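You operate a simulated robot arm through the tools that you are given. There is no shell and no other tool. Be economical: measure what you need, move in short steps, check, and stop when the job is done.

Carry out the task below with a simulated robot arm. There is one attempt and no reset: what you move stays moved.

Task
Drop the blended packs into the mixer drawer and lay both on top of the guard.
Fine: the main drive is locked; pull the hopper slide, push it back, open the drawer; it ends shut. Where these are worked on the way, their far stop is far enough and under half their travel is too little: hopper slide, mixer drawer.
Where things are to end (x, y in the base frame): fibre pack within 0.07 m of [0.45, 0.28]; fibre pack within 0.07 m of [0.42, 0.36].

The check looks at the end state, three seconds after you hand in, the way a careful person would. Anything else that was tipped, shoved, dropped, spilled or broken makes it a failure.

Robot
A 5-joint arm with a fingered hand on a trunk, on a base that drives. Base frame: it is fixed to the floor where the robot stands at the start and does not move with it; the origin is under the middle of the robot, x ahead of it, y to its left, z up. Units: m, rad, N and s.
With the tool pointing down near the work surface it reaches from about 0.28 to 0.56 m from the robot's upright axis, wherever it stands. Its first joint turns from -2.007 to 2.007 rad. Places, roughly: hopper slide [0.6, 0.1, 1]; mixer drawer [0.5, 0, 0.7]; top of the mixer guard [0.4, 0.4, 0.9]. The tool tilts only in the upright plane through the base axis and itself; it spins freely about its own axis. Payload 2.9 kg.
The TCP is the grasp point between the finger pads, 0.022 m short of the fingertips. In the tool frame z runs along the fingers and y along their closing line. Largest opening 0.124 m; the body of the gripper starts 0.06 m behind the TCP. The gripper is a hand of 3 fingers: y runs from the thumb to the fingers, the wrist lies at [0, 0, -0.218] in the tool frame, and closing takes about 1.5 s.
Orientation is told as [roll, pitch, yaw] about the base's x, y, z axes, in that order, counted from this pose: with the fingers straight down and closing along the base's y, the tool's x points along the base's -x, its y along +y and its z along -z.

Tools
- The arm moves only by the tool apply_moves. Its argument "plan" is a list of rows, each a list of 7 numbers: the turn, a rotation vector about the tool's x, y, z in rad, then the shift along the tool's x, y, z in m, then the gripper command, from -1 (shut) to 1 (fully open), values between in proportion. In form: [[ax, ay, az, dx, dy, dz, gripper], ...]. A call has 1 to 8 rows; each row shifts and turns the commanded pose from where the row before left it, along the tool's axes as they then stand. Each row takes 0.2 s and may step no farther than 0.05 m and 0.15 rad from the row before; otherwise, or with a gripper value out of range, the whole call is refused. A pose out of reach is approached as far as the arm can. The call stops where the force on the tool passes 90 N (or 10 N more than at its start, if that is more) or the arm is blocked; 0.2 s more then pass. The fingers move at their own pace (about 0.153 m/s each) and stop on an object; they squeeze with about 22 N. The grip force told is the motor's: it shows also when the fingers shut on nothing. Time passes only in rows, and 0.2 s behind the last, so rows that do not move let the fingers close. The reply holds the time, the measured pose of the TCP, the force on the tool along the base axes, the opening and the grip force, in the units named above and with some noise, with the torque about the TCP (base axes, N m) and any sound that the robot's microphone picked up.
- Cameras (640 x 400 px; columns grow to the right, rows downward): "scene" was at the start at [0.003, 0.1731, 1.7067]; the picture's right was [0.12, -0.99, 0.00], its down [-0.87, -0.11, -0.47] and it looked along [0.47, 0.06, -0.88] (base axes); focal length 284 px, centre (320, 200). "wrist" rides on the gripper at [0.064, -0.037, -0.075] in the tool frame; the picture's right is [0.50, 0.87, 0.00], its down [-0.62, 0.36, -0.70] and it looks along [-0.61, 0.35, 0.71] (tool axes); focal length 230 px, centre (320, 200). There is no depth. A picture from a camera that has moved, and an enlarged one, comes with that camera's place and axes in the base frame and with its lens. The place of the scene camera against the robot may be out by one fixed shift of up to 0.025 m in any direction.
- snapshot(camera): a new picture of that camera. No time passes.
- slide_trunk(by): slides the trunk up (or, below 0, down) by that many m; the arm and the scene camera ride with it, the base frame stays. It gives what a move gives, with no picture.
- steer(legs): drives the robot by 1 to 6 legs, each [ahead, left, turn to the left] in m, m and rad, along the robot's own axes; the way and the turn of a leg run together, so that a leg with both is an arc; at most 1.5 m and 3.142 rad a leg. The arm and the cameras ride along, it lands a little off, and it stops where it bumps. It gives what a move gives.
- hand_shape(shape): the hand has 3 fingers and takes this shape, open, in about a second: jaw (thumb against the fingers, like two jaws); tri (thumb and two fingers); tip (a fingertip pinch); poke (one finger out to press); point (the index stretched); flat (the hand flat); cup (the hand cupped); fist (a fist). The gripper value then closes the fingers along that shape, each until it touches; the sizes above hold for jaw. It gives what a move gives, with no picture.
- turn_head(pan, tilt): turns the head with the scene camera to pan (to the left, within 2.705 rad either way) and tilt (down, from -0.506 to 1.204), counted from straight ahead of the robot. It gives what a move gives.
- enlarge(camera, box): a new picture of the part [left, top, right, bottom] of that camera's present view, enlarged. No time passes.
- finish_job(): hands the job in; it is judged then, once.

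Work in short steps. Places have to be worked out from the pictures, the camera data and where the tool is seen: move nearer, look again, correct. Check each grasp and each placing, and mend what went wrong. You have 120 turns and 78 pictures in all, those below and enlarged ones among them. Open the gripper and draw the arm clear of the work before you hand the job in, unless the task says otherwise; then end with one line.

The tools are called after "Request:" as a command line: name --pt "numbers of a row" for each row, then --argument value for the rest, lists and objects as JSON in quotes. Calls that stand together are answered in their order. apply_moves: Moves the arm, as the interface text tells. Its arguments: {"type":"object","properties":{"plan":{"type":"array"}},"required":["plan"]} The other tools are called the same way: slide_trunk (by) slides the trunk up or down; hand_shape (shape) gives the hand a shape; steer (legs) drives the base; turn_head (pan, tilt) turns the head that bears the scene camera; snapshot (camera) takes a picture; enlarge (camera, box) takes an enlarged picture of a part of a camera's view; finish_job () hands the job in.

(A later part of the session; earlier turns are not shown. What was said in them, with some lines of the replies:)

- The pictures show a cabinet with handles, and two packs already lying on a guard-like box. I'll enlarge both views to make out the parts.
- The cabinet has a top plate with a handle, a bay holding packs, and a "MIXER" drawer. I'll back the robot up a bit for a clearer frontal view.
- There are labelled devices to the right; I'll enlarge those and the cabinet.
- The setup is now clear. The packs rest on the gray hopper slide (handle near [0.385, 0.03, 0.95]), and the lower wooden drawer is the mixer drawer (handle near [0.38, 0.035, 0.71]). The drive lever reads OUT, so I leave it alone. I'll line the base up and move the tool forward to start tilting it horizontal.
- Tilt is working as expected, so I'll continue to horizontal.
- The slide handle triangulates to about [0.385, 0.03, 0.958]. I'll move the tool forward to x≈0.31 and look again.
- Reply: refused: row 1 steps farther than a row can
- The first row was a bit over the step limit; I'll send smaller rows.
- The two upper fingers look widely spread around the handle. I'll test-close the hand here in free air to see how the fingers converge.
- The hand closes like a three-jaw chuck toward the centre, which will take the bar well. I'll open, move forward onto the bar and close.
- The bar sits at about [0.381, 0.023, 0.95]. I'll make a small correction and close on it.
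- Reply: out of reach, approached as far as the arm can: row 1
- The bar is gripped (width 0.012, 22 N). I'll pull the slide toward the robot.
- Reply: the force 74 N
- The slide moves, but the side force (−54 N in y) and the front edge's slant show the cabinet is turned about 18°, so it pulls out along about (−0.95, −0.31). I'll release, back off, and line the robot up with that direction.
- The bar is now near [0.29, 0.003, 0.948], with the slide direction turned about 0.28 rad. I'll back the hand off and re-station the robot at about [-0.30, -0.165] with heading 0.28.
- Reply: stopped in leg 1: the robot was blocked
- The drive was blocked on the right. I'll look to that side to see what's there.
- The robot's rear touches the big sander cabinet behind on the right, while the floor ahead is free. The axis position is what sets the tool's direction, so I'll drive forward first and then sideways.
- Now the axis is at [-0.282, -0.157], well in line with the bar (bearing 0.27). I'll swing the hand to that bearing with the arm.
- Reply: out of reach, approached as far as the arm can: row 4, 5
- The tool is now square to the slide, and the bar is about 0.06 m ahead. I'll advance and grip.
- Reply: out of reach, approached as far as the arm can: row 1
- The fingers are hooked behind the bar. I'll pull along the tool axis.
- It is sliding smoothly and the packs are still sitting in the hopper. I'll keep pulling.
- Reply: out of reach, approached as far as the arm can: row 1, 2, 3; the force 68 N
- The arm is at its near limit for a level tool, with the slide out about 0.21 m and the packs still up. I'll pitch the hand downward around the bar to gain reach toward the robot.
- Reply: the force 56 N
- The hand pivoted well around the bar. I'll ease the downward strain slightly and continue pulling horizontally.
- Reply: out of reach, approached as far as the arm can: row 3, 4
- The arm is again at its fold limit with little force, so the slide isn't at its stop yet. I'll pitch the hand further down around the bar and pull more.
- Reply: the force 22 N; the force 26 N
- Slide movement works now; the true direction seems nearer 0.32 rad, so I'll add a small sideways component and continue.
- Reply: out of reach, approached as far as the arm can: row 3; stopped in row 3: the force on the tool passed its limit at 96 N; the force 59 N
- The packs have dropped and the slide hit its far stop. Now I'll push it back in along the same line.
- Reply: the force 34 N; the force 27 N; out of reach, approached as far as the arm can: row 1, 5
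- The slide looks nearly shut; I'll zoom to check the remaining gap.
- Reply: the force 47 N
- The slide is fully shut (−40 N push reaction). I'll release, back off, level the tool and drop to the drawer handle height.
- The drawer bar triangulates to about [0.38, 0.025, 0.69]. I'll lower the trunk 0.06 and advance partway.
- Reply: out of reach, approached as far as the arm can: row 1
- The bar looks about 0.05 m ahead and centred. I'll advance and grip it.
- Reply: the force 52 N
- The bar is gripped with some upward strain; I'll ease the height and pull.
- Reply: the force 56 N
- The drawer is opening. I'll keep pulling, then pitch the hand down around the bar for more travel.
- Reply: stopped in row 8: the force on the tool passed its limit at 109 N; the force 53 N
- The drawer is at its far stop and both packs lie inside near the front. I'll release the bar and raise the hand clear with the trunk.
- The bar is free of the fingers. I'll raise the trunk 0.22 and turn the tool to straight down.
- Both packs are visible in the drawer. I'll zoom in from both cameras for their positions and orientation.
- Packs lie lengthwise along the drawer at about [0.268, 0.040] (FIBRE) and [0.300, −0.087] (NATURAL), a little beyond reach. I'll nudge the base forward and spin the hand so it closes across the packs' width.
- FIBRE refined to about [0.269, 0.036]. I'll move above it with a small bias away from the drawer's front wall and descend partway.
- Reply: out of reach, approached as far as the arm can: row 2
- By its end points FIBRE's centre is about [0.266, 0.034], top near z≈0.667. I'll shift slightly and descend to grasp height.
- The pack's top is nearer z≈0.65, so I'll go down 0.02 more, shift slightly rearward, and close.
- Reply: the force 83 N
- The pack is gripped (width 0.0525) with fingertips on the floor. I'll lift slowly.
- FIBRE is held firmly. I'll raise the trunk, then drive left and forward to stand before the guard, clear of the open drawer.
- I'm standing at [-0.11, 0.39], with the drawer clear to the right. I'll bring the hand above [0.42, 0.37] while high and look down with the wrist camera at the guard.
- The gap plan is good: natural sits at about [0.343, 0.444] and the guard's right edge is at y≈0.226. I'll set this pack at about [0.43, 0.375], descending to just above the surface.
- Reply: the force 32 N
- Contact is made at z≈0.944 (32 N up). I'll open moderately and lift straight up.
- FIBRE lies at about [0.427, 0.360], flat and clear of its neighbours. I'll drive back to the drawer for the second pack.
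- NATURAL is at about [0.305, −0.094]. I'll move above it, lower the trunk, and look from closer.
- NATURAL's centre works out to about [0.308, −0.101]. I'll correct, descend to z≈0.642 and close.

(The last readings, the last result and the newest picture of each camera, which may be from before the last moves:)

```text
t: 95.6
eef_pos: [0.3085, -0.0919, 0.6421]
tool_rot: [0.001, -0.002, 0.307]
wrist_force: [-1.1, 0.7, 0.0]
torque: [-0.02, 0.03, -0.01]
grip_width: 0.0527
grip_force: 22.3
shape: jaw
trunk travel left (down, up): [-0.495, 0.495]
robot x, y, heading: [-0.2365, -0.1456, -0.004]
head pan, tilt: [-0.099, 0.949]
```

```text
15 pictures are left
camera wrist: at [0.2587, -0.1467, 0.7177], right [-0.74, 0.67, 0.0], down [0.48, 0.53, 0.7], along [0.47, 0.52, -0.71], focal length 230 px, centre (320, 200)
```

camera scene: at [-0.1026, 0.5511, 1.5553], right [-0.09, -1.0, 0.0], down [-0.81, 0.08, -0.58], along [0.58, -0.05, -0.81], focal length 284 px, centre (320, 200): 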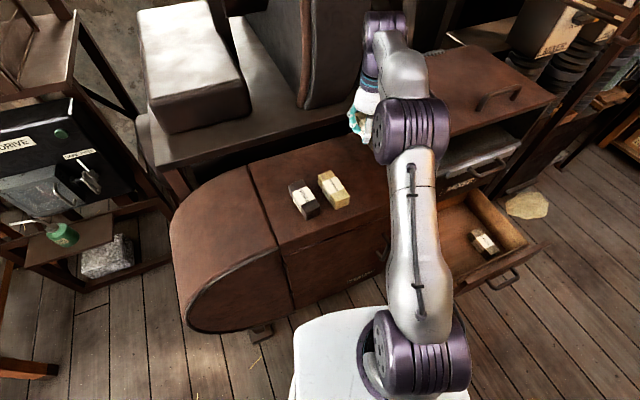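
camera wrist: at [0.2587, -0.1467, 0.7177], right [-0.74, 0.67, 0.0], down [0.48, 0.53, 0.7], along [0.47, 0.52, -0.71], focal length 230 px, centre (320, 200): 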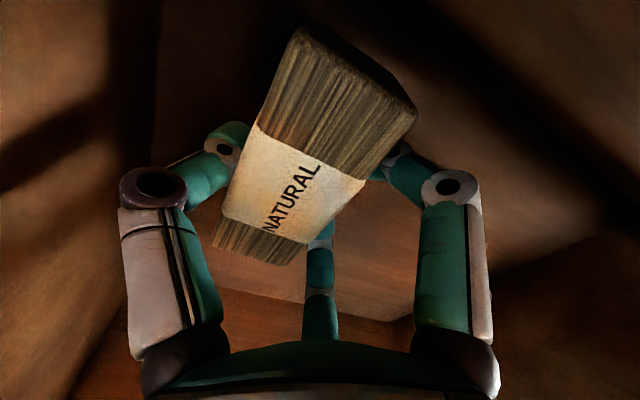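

NATURAL is gripped cleanly (0.0527). I'll lift it out, raise the trunk and drive back to the guard station.

Request:
apply_moves --pt "0 0 0 0 0 -0.02 -1" --pt "0 0 0 0 0 -0.03 -1" --pt "0 0 0 0 0 -0.045 -1" --pt "0 0 0 0 0 -0.045 -1" --pt "0 0 0 0 0 -0.045 -1" --pt "0 0 0 0 0 -0.045 -1" --pt "0 0 0 0 0 -0.045 -1" --pt "0 0 0 0 0 0 -1"

Request:
slide_trunk --by 0.2

Request:
steer --legs '[[-0.05, 0, 0], [0, 0.53, 0], [0.17, 0, 0]]'

Request:
snapshot --camera "scene"

```text
t: 97.4
eef_pos: [0.3096, -0.0931, 0.9203]
tool_rot: [0.0, -0.003, 0.307]
wrist_force: [0.5, -0.5, 0.0]
torque: [0.01, 0.04, 0.04]
grip_width: 0.0524
grip_force: 22.0
shape: jaw
trunk travel left (down, up): [-0.495, 0.495]
robot x, y, heading: [-0.2301, -0.1472, -0.005]
head pan, tilt: [-0.099, 0.949]
```

```text
t: 99.5
eef_pos: [0.3107, -0.0933, 1.12]
tool_rot: [0.0, -0.001, 0.308]
wrist_force: [-0.4, 0.5, -1.2]
torque: [0.02, -0.02, 0.0]
grip_width: 0.0524
grip_force: 22.3
shape: jaw
trunk travel left (down, up): [-0.695, 0.295]
robot x, y, heading: [-0.2338, -0.1447, -0.004]
head pan, tilt: [-0.099, 0.949]
```

```text
t: 104.2
eef_pos: [0.429, 0.4467, 1.1203]
tool_rot: [0.0, -0.002, 0.317]
wrist_force: [0.7, 0.1, -1.0]
torque: [-0.02, 0.05, -0.02]
grip_width: 0.0526
grip_force: 22.4
shape: jaw
trunk travel left (down, up): [-0.695, 0.295]
robot x, y, heading: [-0.1104, 0.3919, 0.007]
head pan, tilt: [-0.099, 0.949]
```

```text
14 pictures are left
camera scene: at [-0.1027, 0.5496, 1.5854], right [-0.09, -1.0, 0.0], down [-0.81, 0.08, -0.58], along [0.58, -0.05, -0.81], focal length 284 px, centre (320, 200)
```

scene: 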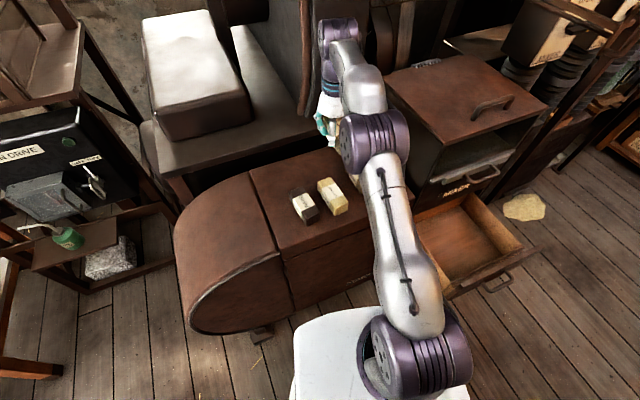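

The drawer is empty and the first pack still sits well. I'll bring the second pack over to about [0.458, 0.287], still high.

Request:
apply_moves --pt "0 0 0 0.0056 -0.0403 0 -1" --pt "0 0 0 0.0056 -0.0403 0 -1" --pt "0 0 0 0.0056 -0.0403 0 -1" --pt "0 0 0 0.0056 -0.0403 0 -1" --pt "0 0 0 0 0 0 -1"

Request:
snapshot --camera "wrist"

```text
t: 105.4
eef_pos: [0.428, 0.293, 1.1119]
tool_rot: [0.0, 0.0, 0.318]
wrist_force: [-0.1, 0.0, -0.4]
torque: [0.0, 0.02, -0.05]
grip_width: 0.0522
grip_force: 22.8
shape: jaw
out of reach, approached as far as the arm can: row 2, 3, 4
trunk travel left (down, up): [-0.695, 0.295]
robot x, y, heading: [-0.115, 0.3892, 0.008]
head pan, tilt: [-0.099, 0.949]
```

```text
13 pictures are left
camera wrist: at [0.3788, 0.2367, 1.1865], right [-0.75, 0.67, 0.0], down [0.47, 0.53, 0.7], along [0.47, 0.52, -0.71], focal length 230 px, centre (320, 200)
```

wrist: 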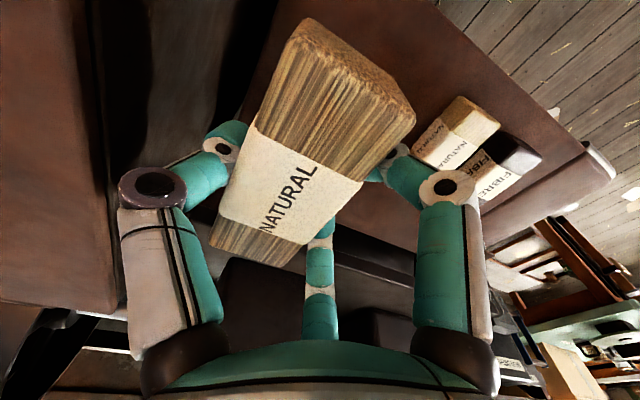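

The arm is at its reach limit; a small base step ahead (0.03 m) is clear of the guard and gives the remaining distance.

Request:
steer --legs '[[0.03, -0.006, 0]]'

Request:
apply_moves --pt "0 0 0 0 0 0.04 -1" --pt "0 0 0 0 0 0.045 -1" --pt "0 0 0 0 0 0.045 -1" --pt "0 0 0 0 0 0 -1"

Request:
enlarge --camera "scene" --box '[270, 80, 430, 240]'

Request:
snapshot --camera "wrist"

```text
t: 106.3
eef_pos: [0.4612, 0.2862, 1.1109]
tool_rot: [-0.001, 0.0, 0.318]
wrist_force: [1.0, -0.2, -0.9]
torque: [0.05, -0.01, -0.01]
grip_width: 0.0522
grip_force: 22.1
shape: jaw
trunk travel left (down, up): [-0.695, 0.295]
robot x, y, heading: [-0.0871, 0.3876, 0.006]
head pan, tilt: [-0.099, 0.949]
```

```text
t: 107.3
eef_pos: [0.4839, 0.2832, 0.9843]
tool_rot: [0.002, 0.001, 0.317]
wrist_force: [0.4, -0.1, -0.2]
torque: [0.04, -0.03, 0.0]
grip_width: 0.0525
grip_force: 21.6
shape: jaw
out of reach, approached as far as the arm can: row 1, 2, 3
trunk travel left (down, up): [-0.695, 0.295]
robot x, y, heading: [-0.0876, 0.3845, 0.003]
head pan, tilt: [-0.099, 0.949]
```

```text
2.50 times, centred on (350, 160) of scene
camera zoom: at [-0.0742, 0.5435, 1.5854], right [-0.09, -1.0, 0.0], down [-0.81, 0.08, -0.58], along [0.58, -0.05, -0.81], focal length 711 px, centre (245, 300)
```

zoom: 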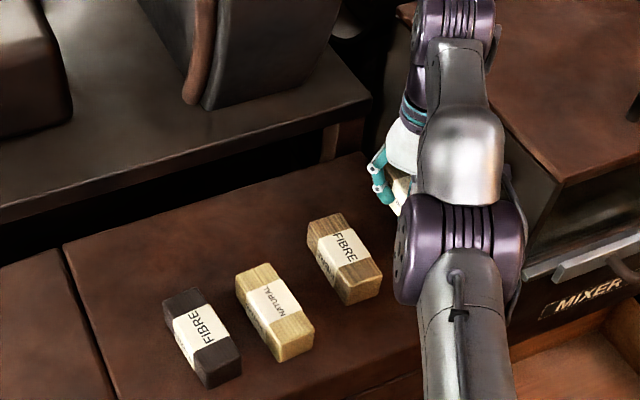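

```text
11 pictures are left
camera wrist: at [0.434, 0.2267, 1.0599], right [-0.74, 0.67, 0.0], down [0.48, 0.53, 0.7], along [0.47, 0.52, -0.71], focal length 230 px, centre (320, 200)
```

wrist: 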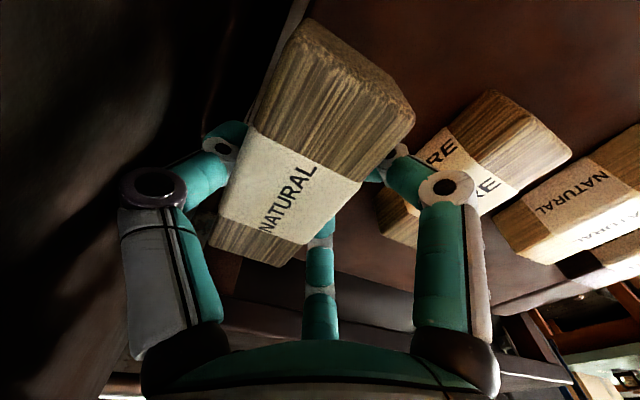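

The hand drifted forward to x≈0.484 on descent; I'll correct back to about [0.462, 0.286] and lower to just above contact.

Request:
apply_moves --pt "0 0 0 0.02 0.0097 0 -1" --pt "0 0 0 0 0 0.02 -1" --pt "0 0 0 0 0 0.012 -1" --pt "0 0 0 0 0 0 -1"

```text
t: 108.3
eef_pos: [0.4852, 0.282, 0.9557]
tool_rot: [-0.002, -0.003, 0.317]
wrist_force: [-1.3, 8.3, 1.8]
torque: [-0.37, -0.09, 0.06]
grip_width: 0.0522
grip_force: 21.9
shape: jaw
out of reach, approached as far as the arm can: row 1
trunk travel left (down, up): [-0.695, 0.295]
robot x, y, heading: [-0.0818, 0.3828, 0.003]
head pan, tilt: [-0.099, 0.949]
```

It did not move back (the command was still further out), and there's a slight side force. I'll raise a little and correct again.

Request:
apply_moves --pt "0 0 0 0 0 -0.03 -1" --pt "0 0 0 0.02 0.003 0 -1" --pt "0 0 0 0 0 0 -1"

Request:
enlarge --camera "scene" --box '[270, 80, 430, 240]'

```text
t: 109.1
eef_pos: [0.4827, 0.28, 0.9864]
tool_rot: [-0.003, 0.002, 0.318]
wrist_force: [-4.6, 17.4, -7.4]
torque: [-0.16, -0.04, 0.07]
grip_width: 0.0521
grip_force: 22.3
shape: jaw
out of reach, approached as far as the arm can: row 2
trunk travel left (down, up): [-0.695, 0.295]
robot x, y, heading: [-0.0843, 0.3832, 0.008]
head pan, tilt: [-0.099, 0.949]
```

```text
2.50 times, centred on (350, 160) of scene
camera zoom: at [-0.0741, 0.549, 1.5849], right [-0.09, -1.0, 0.0], down [-0.81, 0.07, -0.58], along [0.58, -0.06, -0.81], focal length 711 px, centre (245, 300)
```

zoom: 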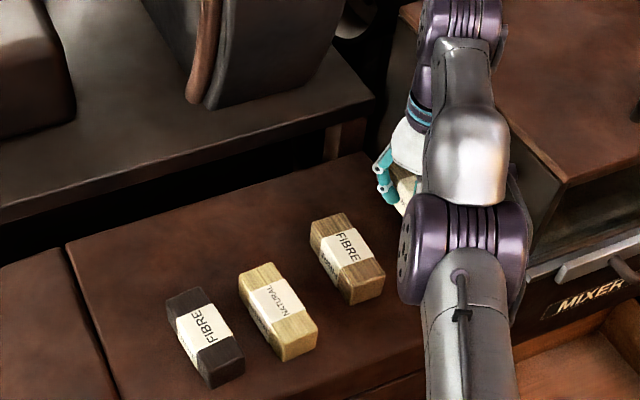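

The side force points along the cabinet's left wall normal, so the thumb knuckle is touching the cabinet. I'll move up and away from it (left and back).

Request:
apply_moves --pt "0 0 0 0 0.015 -0.01 -1" --pt "0 0 0 0.01 0.01 0 -1" --pt "0 0 0 0.01 0 0 -1" --pt "0 0 0 0 0 0 -1"

```text
t: 110.1
eef_pos: [0.4843, 0.287, 0.997]
tool_rot: [-0.001, 0.0, 0.319]
wrist_force: [-0.1, 0.3, -1.4]
torque: [0.01, 0.03, 0.03]
grip_width: 0.0533
grip_force: 21.9
shape: jaw
out of reach, approached as far as the arm can: row 1, 2, 3
trunk travel left (down, up): [-0.695, 0.295]
robot x, y, heading: [-0.084, 0.3839, 0.005]
head pan, tilt: [-0.099, 0.949]
```

The contact is gone, but the arm isn't following backward. I'll rise further and test a backward move.

Request:
apply_moves --pt "0 0 0 0 0 -0.04 -1" --pt "0 0 0 0.03 0 -0.03 -1" --pt "0 0 0 0 0 0 -1"

Request:
snapshot --camera "scene"

```text
t: 110.9
eef_pos: [0.4523, 0.2798, 1.0666]
tool_rot: [-0.002, -0.002, 0.316]
wrist_force: [0.0, 0.7, -1.6]
torque: [0.02, -0.02, 0.01]
grip_width: 0.053
grip_force: 22.2
shape: jaw
out of reach, approached as far as the arm can: row 1
trunk travel left (down, up): [-0.695, 0.295]
robot x, y, heading: [-0.0872, 0.3881, 0.008]
head pan, tilt: [-0.099, 0.949]
```

```text
9 pictures are left
camera scene: at [-0.0722, 0.5437, 1.5854], right [-0.09, -1.0, 0.0], down [-0.81, 0.08, -0.58], along [0.58, -0.05, -0.81], focal length 284 px, centre (320, 200)
```

scene: 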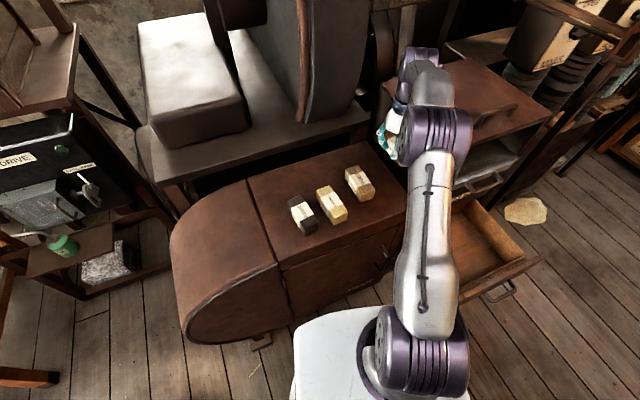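

It follows now, at [0.452, 0.280]. I'll shift 0.01 left and descend in steps.

Request:
apply_moves --pt "0 0 0 0 0.009 0.02 -1" --pt "0 0 0 0 0 0.04 -1" --pt "0 0 0 0 0 0.03 -1" --pt "0 0 0 0 0 0 -1"

```text
t: 111.9
eef_pos: [0.4482, 0.2883, 0.9741]
tool_rot: [-0.003, -0.001, 0.318]
wrist_force: [0.8, 0.5, -0.4]
torque: [0.0, 0.0, -0.02]
grip_width: 0.0527
grip_force: 21.7
shape: jaw
trunk travel left (down, up): [-0.695, 0.295]
robot x, y, heading: [-0.0826, 0.3871, 0.008]
head pan, tilt: [-0.099, 0.949]
```

No contact and on target. I'll check the gap to FIBRE with the wrist camera and descend close to contact.

Request:
snapshot --camera "wrist"

Request:
apply_moves --pt "0 0 0 0 0 0.015 -1" --pt "0 0 0 0 0 0.01 -1" --pt "0 0 0 0 0 0 -1"

```text
8 pictures are left
camera wrist: at [0.3981, 0.2324, 1.0498], right [-0.75, 0.67, 0.0], down [0.47, 0.53, 0.7], along [0.47, 0.52, -0.71], focal length 230 px, centre (320, 200)
```

wrist: 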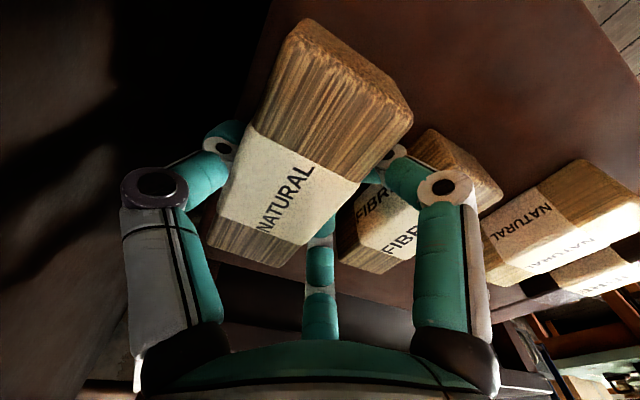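

```text
t: 112.7
eef_pos: [0.4506, 0.2868, 0.9507]
tool_rot: [-0.001, -0.005, 0.318]
wrist_force: [0.1, 0.5, 3.0]
torque: [-0.1, -0.09, -0.02]
grip_width: 0.0529
grip_force: 21.4
shape: jaw
trunk travel left (down, up): [-0.695, 0.295]
robot x, y, heading: [-0.0818, 0.3841, 0.01]
head pan, tilt: [-0.099, 0.949]
```

Just touching (3 N). I'll lower a few mm, open slightly, and lift away.

Request:
apply_moves --pt "0 0 0 0 0 0.006 -1" --pt "0 0 0 0 0 0 -1" --pt "0 0 0 0 0 0 0.2" --pt "0 0 0 0 0 0 0.2" --pt "0 0 0 0 0 0 0.2" --pt "0 0 0 0 0 -0.015 0.2" --pt "0 0 0 0 0 -0.03 0.2" --pt "0 0 0 0 0 -0.05 0.2"

Request:
apply_moves --pt "0 0 0 0 0 -0.05 0.2" --pt "0 0 0 0 0 -0.03 0.2" --pt "0 0 0 0 0 0 0.2"

Request:
snapshot --camera "wrist"

```text
t: 114.5
eef_pos: [0.45, 0.2852, 1.0427]
tool_rot: [0.0, -0.002, 0.318]
wrist_force: [-0.6, 0.0, 0.6]
torque: [-0.01, -0.05, 0.01]
grip_width: 0.0739
grip_force: 0.0
shape: jaw
trunk travel left (down, up): [-0.695, 0.295]
robot x, y, heading: [-0.0867, 0.3871, 0.006]
head pan, tilt: [-0.099, 0.949]
```

```text
t: 115.3
eef_pos: [0.4487, 0.2879, 1.1208]
tool_rot: [-0.002, -0.002, 0.319]
wrist_force: [0.7, 0.1, -0.1]
torque: [-0.02, 0.01, -0.01]
grip_width: 0.0736
grip_force: 0.0
shape: jaw
trunk travel left (down, up): [-0.695, 0.295]
robot x, y, heading: [-0.0853, 0.3855, 0.008]
head pan, tilt: [-0.099, 0.949]
```

```text
7 pictures are left
camera wrist: at [0.3987, 0.2321, 1.1961], right [-0.74, 0.67, 0.0], down [0.47, 0.53, 0.7], along [0.47, 0.52, -0.71], focal length 230 px, centre (320, 200)
```

wrist: 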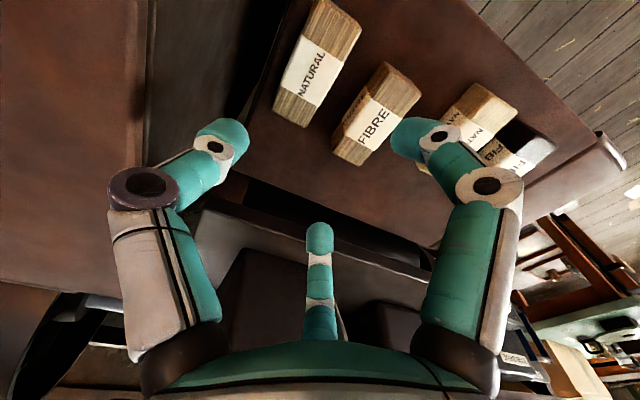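

Both packs are placed at about [0.442, 0.279] and [0.427, 0.360], flat. Now to shut the drawer: I'll drive back and right, close the hand, and bring it in front of the drawer panel left of its handle.

Request:
steer --legs '[[-0.2, 0, 0], [0, -0.486, 0]]'

Request:
turn_head --pan 0.25 --tilt 0.85

```text
t: 119.3
eef_pos: [0.2518, -0.1959, 1.1197]
tool_rot: [-0.001, -0.001, 0.319]
wrist_force: [0.6, -0.6, -0.2]
torque: [0.01, -0.02, -0.03]
grip_width: 0.0739
grip_force: 0.1
shape: jaw
trunk travel left (down, up): [-0.695, 0.295]
robot x, y, heading: [-0.2806, -0.0974, 0.011]
head pan, tilt: [-0.099, 0.949]
```

```text
t: 120.2
eef_pos: [0.2526, -0.1969, 1.121]
tool_rot: [-0.001, -0.003, 0.319]
wrist_force: [0.0, -1.0, -0.5]
torque: [-0.01, -0.04, 0.02]
grip_width: 0.0736
grip_force: 0.1
shape: jaw
trunk travel left (down, up): [-0.695, 0.295]
robot x, y, heading: [-0.2836, -0.0987, 0.008]
head pan, tilt: [0.25, 0.85]
```

Request:
apply_moves --pt "0 0 0 0.016 0.0433 0 -1" --pt "0 0 0 0.016 0.0433 0 -1" --pt "0 0 0 0.016 0.0433 0 -1" --pt "0 0 0 0.016 0.0433 0 -1" --pt "0 0 0 0.016 0.0433 0 -1" --pt "0 0 0 0.016 0.0433 0 -1" --pt "0 0 0 0 0 0 -1"

Request:
apply_moves --pt "0 -0.125 0 0 0 0 -1" --pt "0 -0.125 0 0 0 0 -1" --pt "0 -0.125 0 0 0 0 -1" --pt "0 -0.125 0 0 0 0 -1" --pt "0 0 0 0 0 0 -1"

Request:
slide_trunk --by -0.25

Request:
snapshot --camera "scene"

```text
t: 121.8
eef_pos: [0.0756, 0.0185, 1.1182]
tool_rot: [0.001, -0.002, 0.319]
wrist_force: [0.2, 0.1, 0.7]
torque: [0.01, -0.01, 0.0]
grip_width: 0.0
grip_force: 21.5
shape: jaw
trunk travel left (down, up): [-0.695, 0.295]
robot x, y, heading: [-0.2827, -0.1023, 0.007]
head pan, tilt: [0.25, 0.85]
```

```text
t: 123.0
eef_pos: [0.0827, 0.009, 1.1198]
tool_rot: [0.008, -0.503, 0.32]
wrist_force: [-0.6, -0.5, -0.4]
torque: [0.0, -0.01, 0.03]
grip_width: 0.0002
grip_force: 22.1
shape: jaw
out of reach, approached as far as the arm can: row 2, 3
trunk travel left (down, up): [-0.695, 0.295]
robot x, y, heading: [-0.2831, -0.0984, 0.004]
head pan, tilt: [0.25, 0.85]
```

```text
t: 125.6
eef_pos: [0.0833, 0.0072, 0.869]
tool_rot: [0.009, -0.501, 0.323]
wrist_force: [-0.8, 0.8, -0.1]
torque: [0.0, 0.02, 0.03]
grip_width: 0.0002
grip_force: 22.1
shape: jaw
trunk travel left (down, up): [-0.445, 0.545]
robot x, y, heading: [-0.2809, -0.0997, 0.006]
head pan, tilt: [0.25, 0.85]
```

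```text
6 pictures are left
camera scene: at [-0.2692, 0.0849, 1.343], right [0.26, -0.97, 0.0], down [-0.73, -0.19, -0.66], along [0.64, 0.17, -0.75], focal length 284 px, centre (320, 200)
```

scene: 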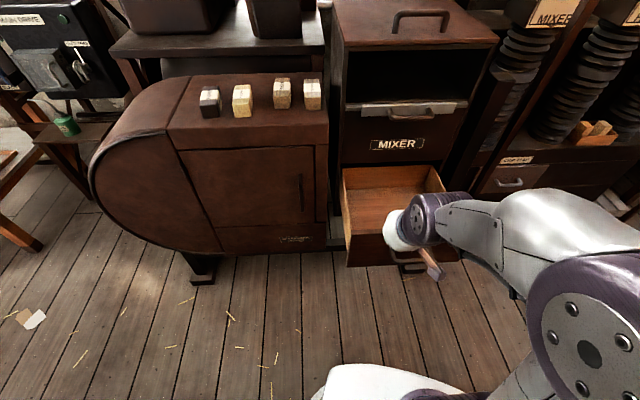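

The hand is in front of the drawer. I'll shift it a bit more left of the handle, lower to z≈0.70, then push by driving forward.

Request:
apply_moves --pt "0 0 0 0 0.02 0 -1" --pt "0 0 0 0 0 0 -1"

Request:
slide_trunk --by -0.165

Request:
steer --legs '[[0.08, 0.026, 0]]'

Request:
snapshot --camera "scene"

```text
t: 126.2
eef_pos: [0.0813, 0.0162, 0.8702]
tool_rot: [0.021, -0.501, 0.32]
wrist_force: [0.5, 0.5, -0.6]
torque: [0.02, -0.01, 0.03]
grip_width: 0.0001
grip_force: 22.2
shape: jaw
out of reach, approached as far as the arm can: row 1
trunk travel left (down, up): [-0.445, 0.545]
robot x, y, heading: [-0.2803, -0.1015, 0.01]
head pan, tilt: [0.25, 0.85]
```

```text
t: 128.0
eef_pos: [0.0803, 0.0169, 0.7051]
tool_rot: [0.021, -0.501, 0.322]
wrist_force: [0.8, -0.2, -0.5]
torque: [-0.01, 0.05, -0.02]
grip_width: 0.0001
grip_force: 21.8
shape: jaw
trunk travel left (down, up): [-0.28, 0.71]
robot x, y, heading: [-0.2812, -0.1014, 0.005]
head pan, tilt: [0.25, 0.85]
```

```text
t: 129.1
eef_pos: [0.1618, 0.0437, 0.7033]
tool_rot: [0.02, -0.499, 0.322]
wrist_force: [-0.8, 0.7, -0.3]
torque: [-0.01, 0.0, 0.01]
grip_width: 0.0
grip_force: 21.7
shape: jaw
trunk travel left (down, up): [-0.28, 0.71]
robot x, y, heading: [-0.1991, -0.075, 0.01]
head pan, tilt: [0.25, 0.85]
```

```text
5 pictures are left
camera scene: at [-0.1885, 0.1117, 1.1779], right [0.26, -0.97, 0.0], down [-0.73, -0.19, -0.66], along [0.64, 0.17, -0.75], focal length 284 px, centre (320, 200)
```

scene: 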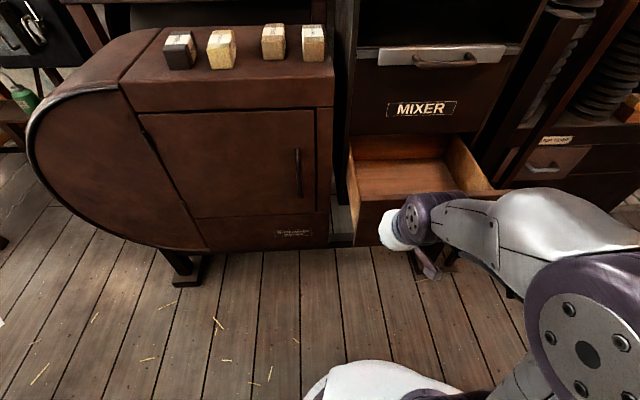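

The hand is pushing the panel. I'll keep driving along the drawer's direction.

Request:
steer --legs '[[0.1, 0.0325, 0]]'

Request:
steer --legs '[[0.05, 0.016, 0]]'

Request:
snapshot --camera "scene"

```text
t: 130.3
eef_pos: [0.2615, 0.0778, 0.7047]
tool_rot: [0.021, -0.501, 0.323]
wrist_force: [-0.3, 0.1, -0.9]
torque: [0.02, -0.04, -0.02]
grip_width: 0.0
grip_force: 22.1
shape: jaw
trunk travel left (down, up): [-0.28, 0.71]
robot x, y, heading: [-0.1039, -0.0396, 0.01]
head pan, tilt: [0.25, 0.85]
```

```text
t: 131.2
eef_pos: [0.3121, 0.0939, 0.7062]
tool_rot: [0.022, -0.5, 0.321]
wrist_force: [-0.2, -0.2, 0.3]
torque: [0.03, 0.01, -0.01]
grip_width: 0.0002
grip_force: 22.3
shape: jaw
trunk travel left (down, up): [-0.28, 0.71]
robot x, y, heading: [-0.0495, -0.0206, 0.011]
head pan, tilt: [0.25, 0.85]
```

```text
4 pictures are left
camera scene: at [-0.0383, 0.1623, 1.1779], right [0.26, -0.97, 0.0], down [-0.73, -0.19, -0.66], along [0.64, 0.17, -0.75], focal length 284 px, centre (320, 200)
```

scene: 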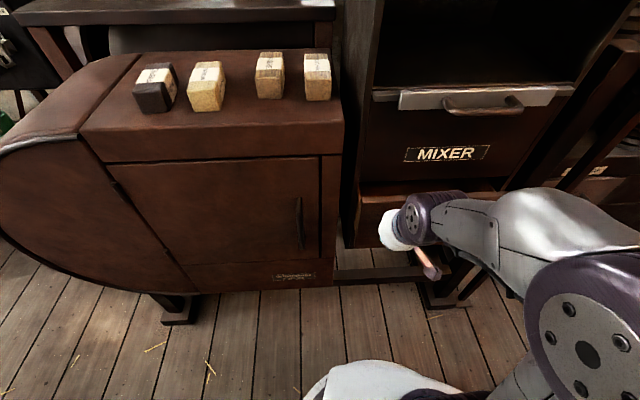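

A gap of a few cm remains. I'll finish the push with the arm, watching the force.

Request:
apply_moves --pt "0 0 0 -0.0132 0 0.0072 -1" --pt "0 0 0 -0.0132 0 0.0072 -1" --pt "0 0 0 0 0 0 -1"

Request:
apply_moves --pt "0 0 0 -0.0088 0 0.0048 -1" --pt "0 0 0 -0.0088 0 0.0048 -1" --pt "0 0 0 -0.0088 0 0.0048 -1" --pt "0 0 0 0 0 0 -1"

```text
t: 132.0
eef_pos: [0.3383, 0.1037, 0.7048]
tool_rot: [0.018, -0.503, 0.322]
wrist_force: [0.2, 0.3, 0.3]
torque: [0.01, -0.04, -0.01]
grip_width: 0.0
grip_force: 22.1
shape: jaw
trunk travel left (down, up): [-0.28, 0.71]
robot x, y, heading: [-0.0531, -0.0222, 0.01]
head pan, tilt: [0.25, 0.85]
```

```text
t: 133.0
eef_pos: [0.3654, 0.1133, 0.7051]
tool_rot: [0.017, -0.499, 0.323]
wrist_force: [-20.1, -3.9, -4.1]
torque: [-0.1, 0.36, 0.07]
grip_width: 0.0
grip_force: 22.3
shape: jaw
trunk travel left (down, up): [-0.28, 0.71]
robot x, y, heading: [-0.0497, -0.0242, 0.009]
head pan, tilt: [0.25, 0.85]
```

Force is starting to rise (−20 N). One more small push should confirm the stop, then a zoomed look.

Request:
apply_moves --pt "0 0 0 -0.007 0 0.0038 -1" --pt "0 0 0 0 0 0 -1"

Request:
enlarge --camera "scene" --box '[330, 60, 560, 280]'

```text
t: 133.6
eef_pos: [0.3685, 0.1167, 0.7052]
tool_rot: [0.016, -0.493, 0.324]
wrist_force: [-53.0, -2.8, -6.8]
torque: [-0.06, 0.98, 0.09]
grip_width: 0.0001
grip_force: 21.9
shape: jaw
trunk travel left (down, up): [-0.28, 0.71]
robot x, y, heading: [-0.053, -0.0198, 0.014]
head pan, tilt: [0.25, 0.85]
```

```text
1.82 times, centred on (445, 170) of scene
camera zoom: at [-0.0459, 0.1621, 1.178], right [0.26, -0.97, 0.0], down [-0.72, -0.19, -0.66], along [0.64, 0.17, -0.75], focal length 517 px, centre (93, 254)
```

zoom: 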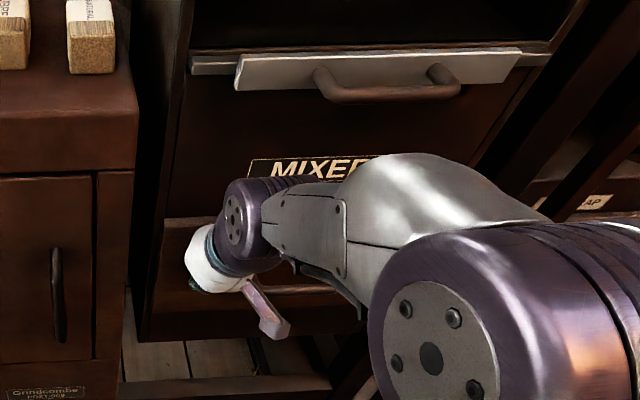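

The drawer is against its stop (53 N, flush). I'll back away, open the hand, and take a final look.

Request:
apply_moves --pt "0 0 0 0.02 0 -0.0109 -1" --pt "0 0 0 0.026 0 -0.0144 -1" --pt "0 0 0 0 0 0 -1"

Request:
steer --legs '[[-0.19, -0.06, 0]]'

Request:
apply_moves --pt "0 0 0 0 0 0 1" --pt "0 0 0 0 0 0 1" --pt "0 0 0 0 0 0 1" --pt "0 0 0 0 0 0 1" --pt "0 0 0 0 0 0 1"

Request:
slide_trunk --by 0.3

Request:
snapshot --camera "scene"

```text
t: 134.4
eef_pos: [0.3265, 0.0999, 0.7059]
tool_rot: [0.019, -0.502, 0.321]
wrist_force: [-0.1, 0.2, 0.3]
torque: [-0.01, -0.02, 0.01]
grip_width: 0.0
grip_force: 21.8
shape: jaw
trunk travel left (down, up): [-0.28, 0.71]
robot x, y, heading: [-0.053, -0.0229, 0.015]
head pan, tilt: [0.25, 0.85]
```

```text
t: 136.0
eef_pos: [0.1358, 0.0373, 0.7063]
tool_rot: [0.021, -0.502, 0.321]
wrist_force: [0.2, 0.1, -0.6]
torque: [0.01, -0.02, -0.03]
grip_width: 0.0001
grip_force: 22.4
shape: jaw
trunk travel left (down, up): [-0.28, 0.71]
robot x, y, heading: [-0.2397, -0.0831, 0.009]
head pan, tilt: [0.25, 0.85]
```

```text
t: 137.2
eef_pos: [0.1352, 0.0369, 0.7058]
tool_rot: [0.021, -0.501, 0.322]
wrist_force: [1.1, -0.3, -0.5]
torque: [0.0, 0.0, -0.03]
grip_width: 0.1241
grip_force: 0.0
shape: jaw
trunk travel left (down, up): [-0.28, 0.71]
robot x, y, heading: [-0.2403, -0.0843, 0.006]
head pan, tilt: [0.25, 0.85]
```

```text
t: 140.2
eef_pos: [0.1359, 0.0371, 1.0054]
tool_rot: [0.02, -0.504, 0.321]
wrist_force: [0.2, -0.2, -1.1]
torque: [-0.01, -0.01, 0.01]
grip_width: 0.1236
grip_force: 0.0
shape: jaw
trunk travel left (down, up): [-0.58, 0.41]
robot x, y, heading: [-0.2394, -0.0878, 0.011]
head pan, tilt: [0.25, 0.85]
```

```text
2 pictures are left
camera scene: at [-0.2291, 0.1001, 1.4779], right [0.26, -0.97, 0.0], down [-0.73, -0.19, -0.66], along [0.64, 0.17, -0.75], focal length 284 px, centre (320, 200)
```

scene: 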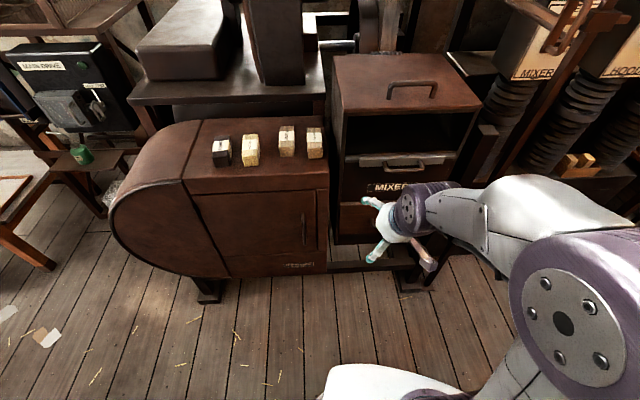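

Both packs lie on the guard, the slide and drawer are shut, and the hand is open and clear. I'm handing in.

Request:
finish_job

```text
The job is handed in.
```

I've handed the job in: both packs dropped into the mixer drawer and now lie flat on the guard, at about [0.44, 0.28] and [0.43, 0.36]. The hopper slide was pulled to its stop and pushed back in, and the drawer was opened fully and is shut again. While placing the second pack, the hand pressed lightly (about 17 N) on the cabinet's left side; I saw nothing shift.
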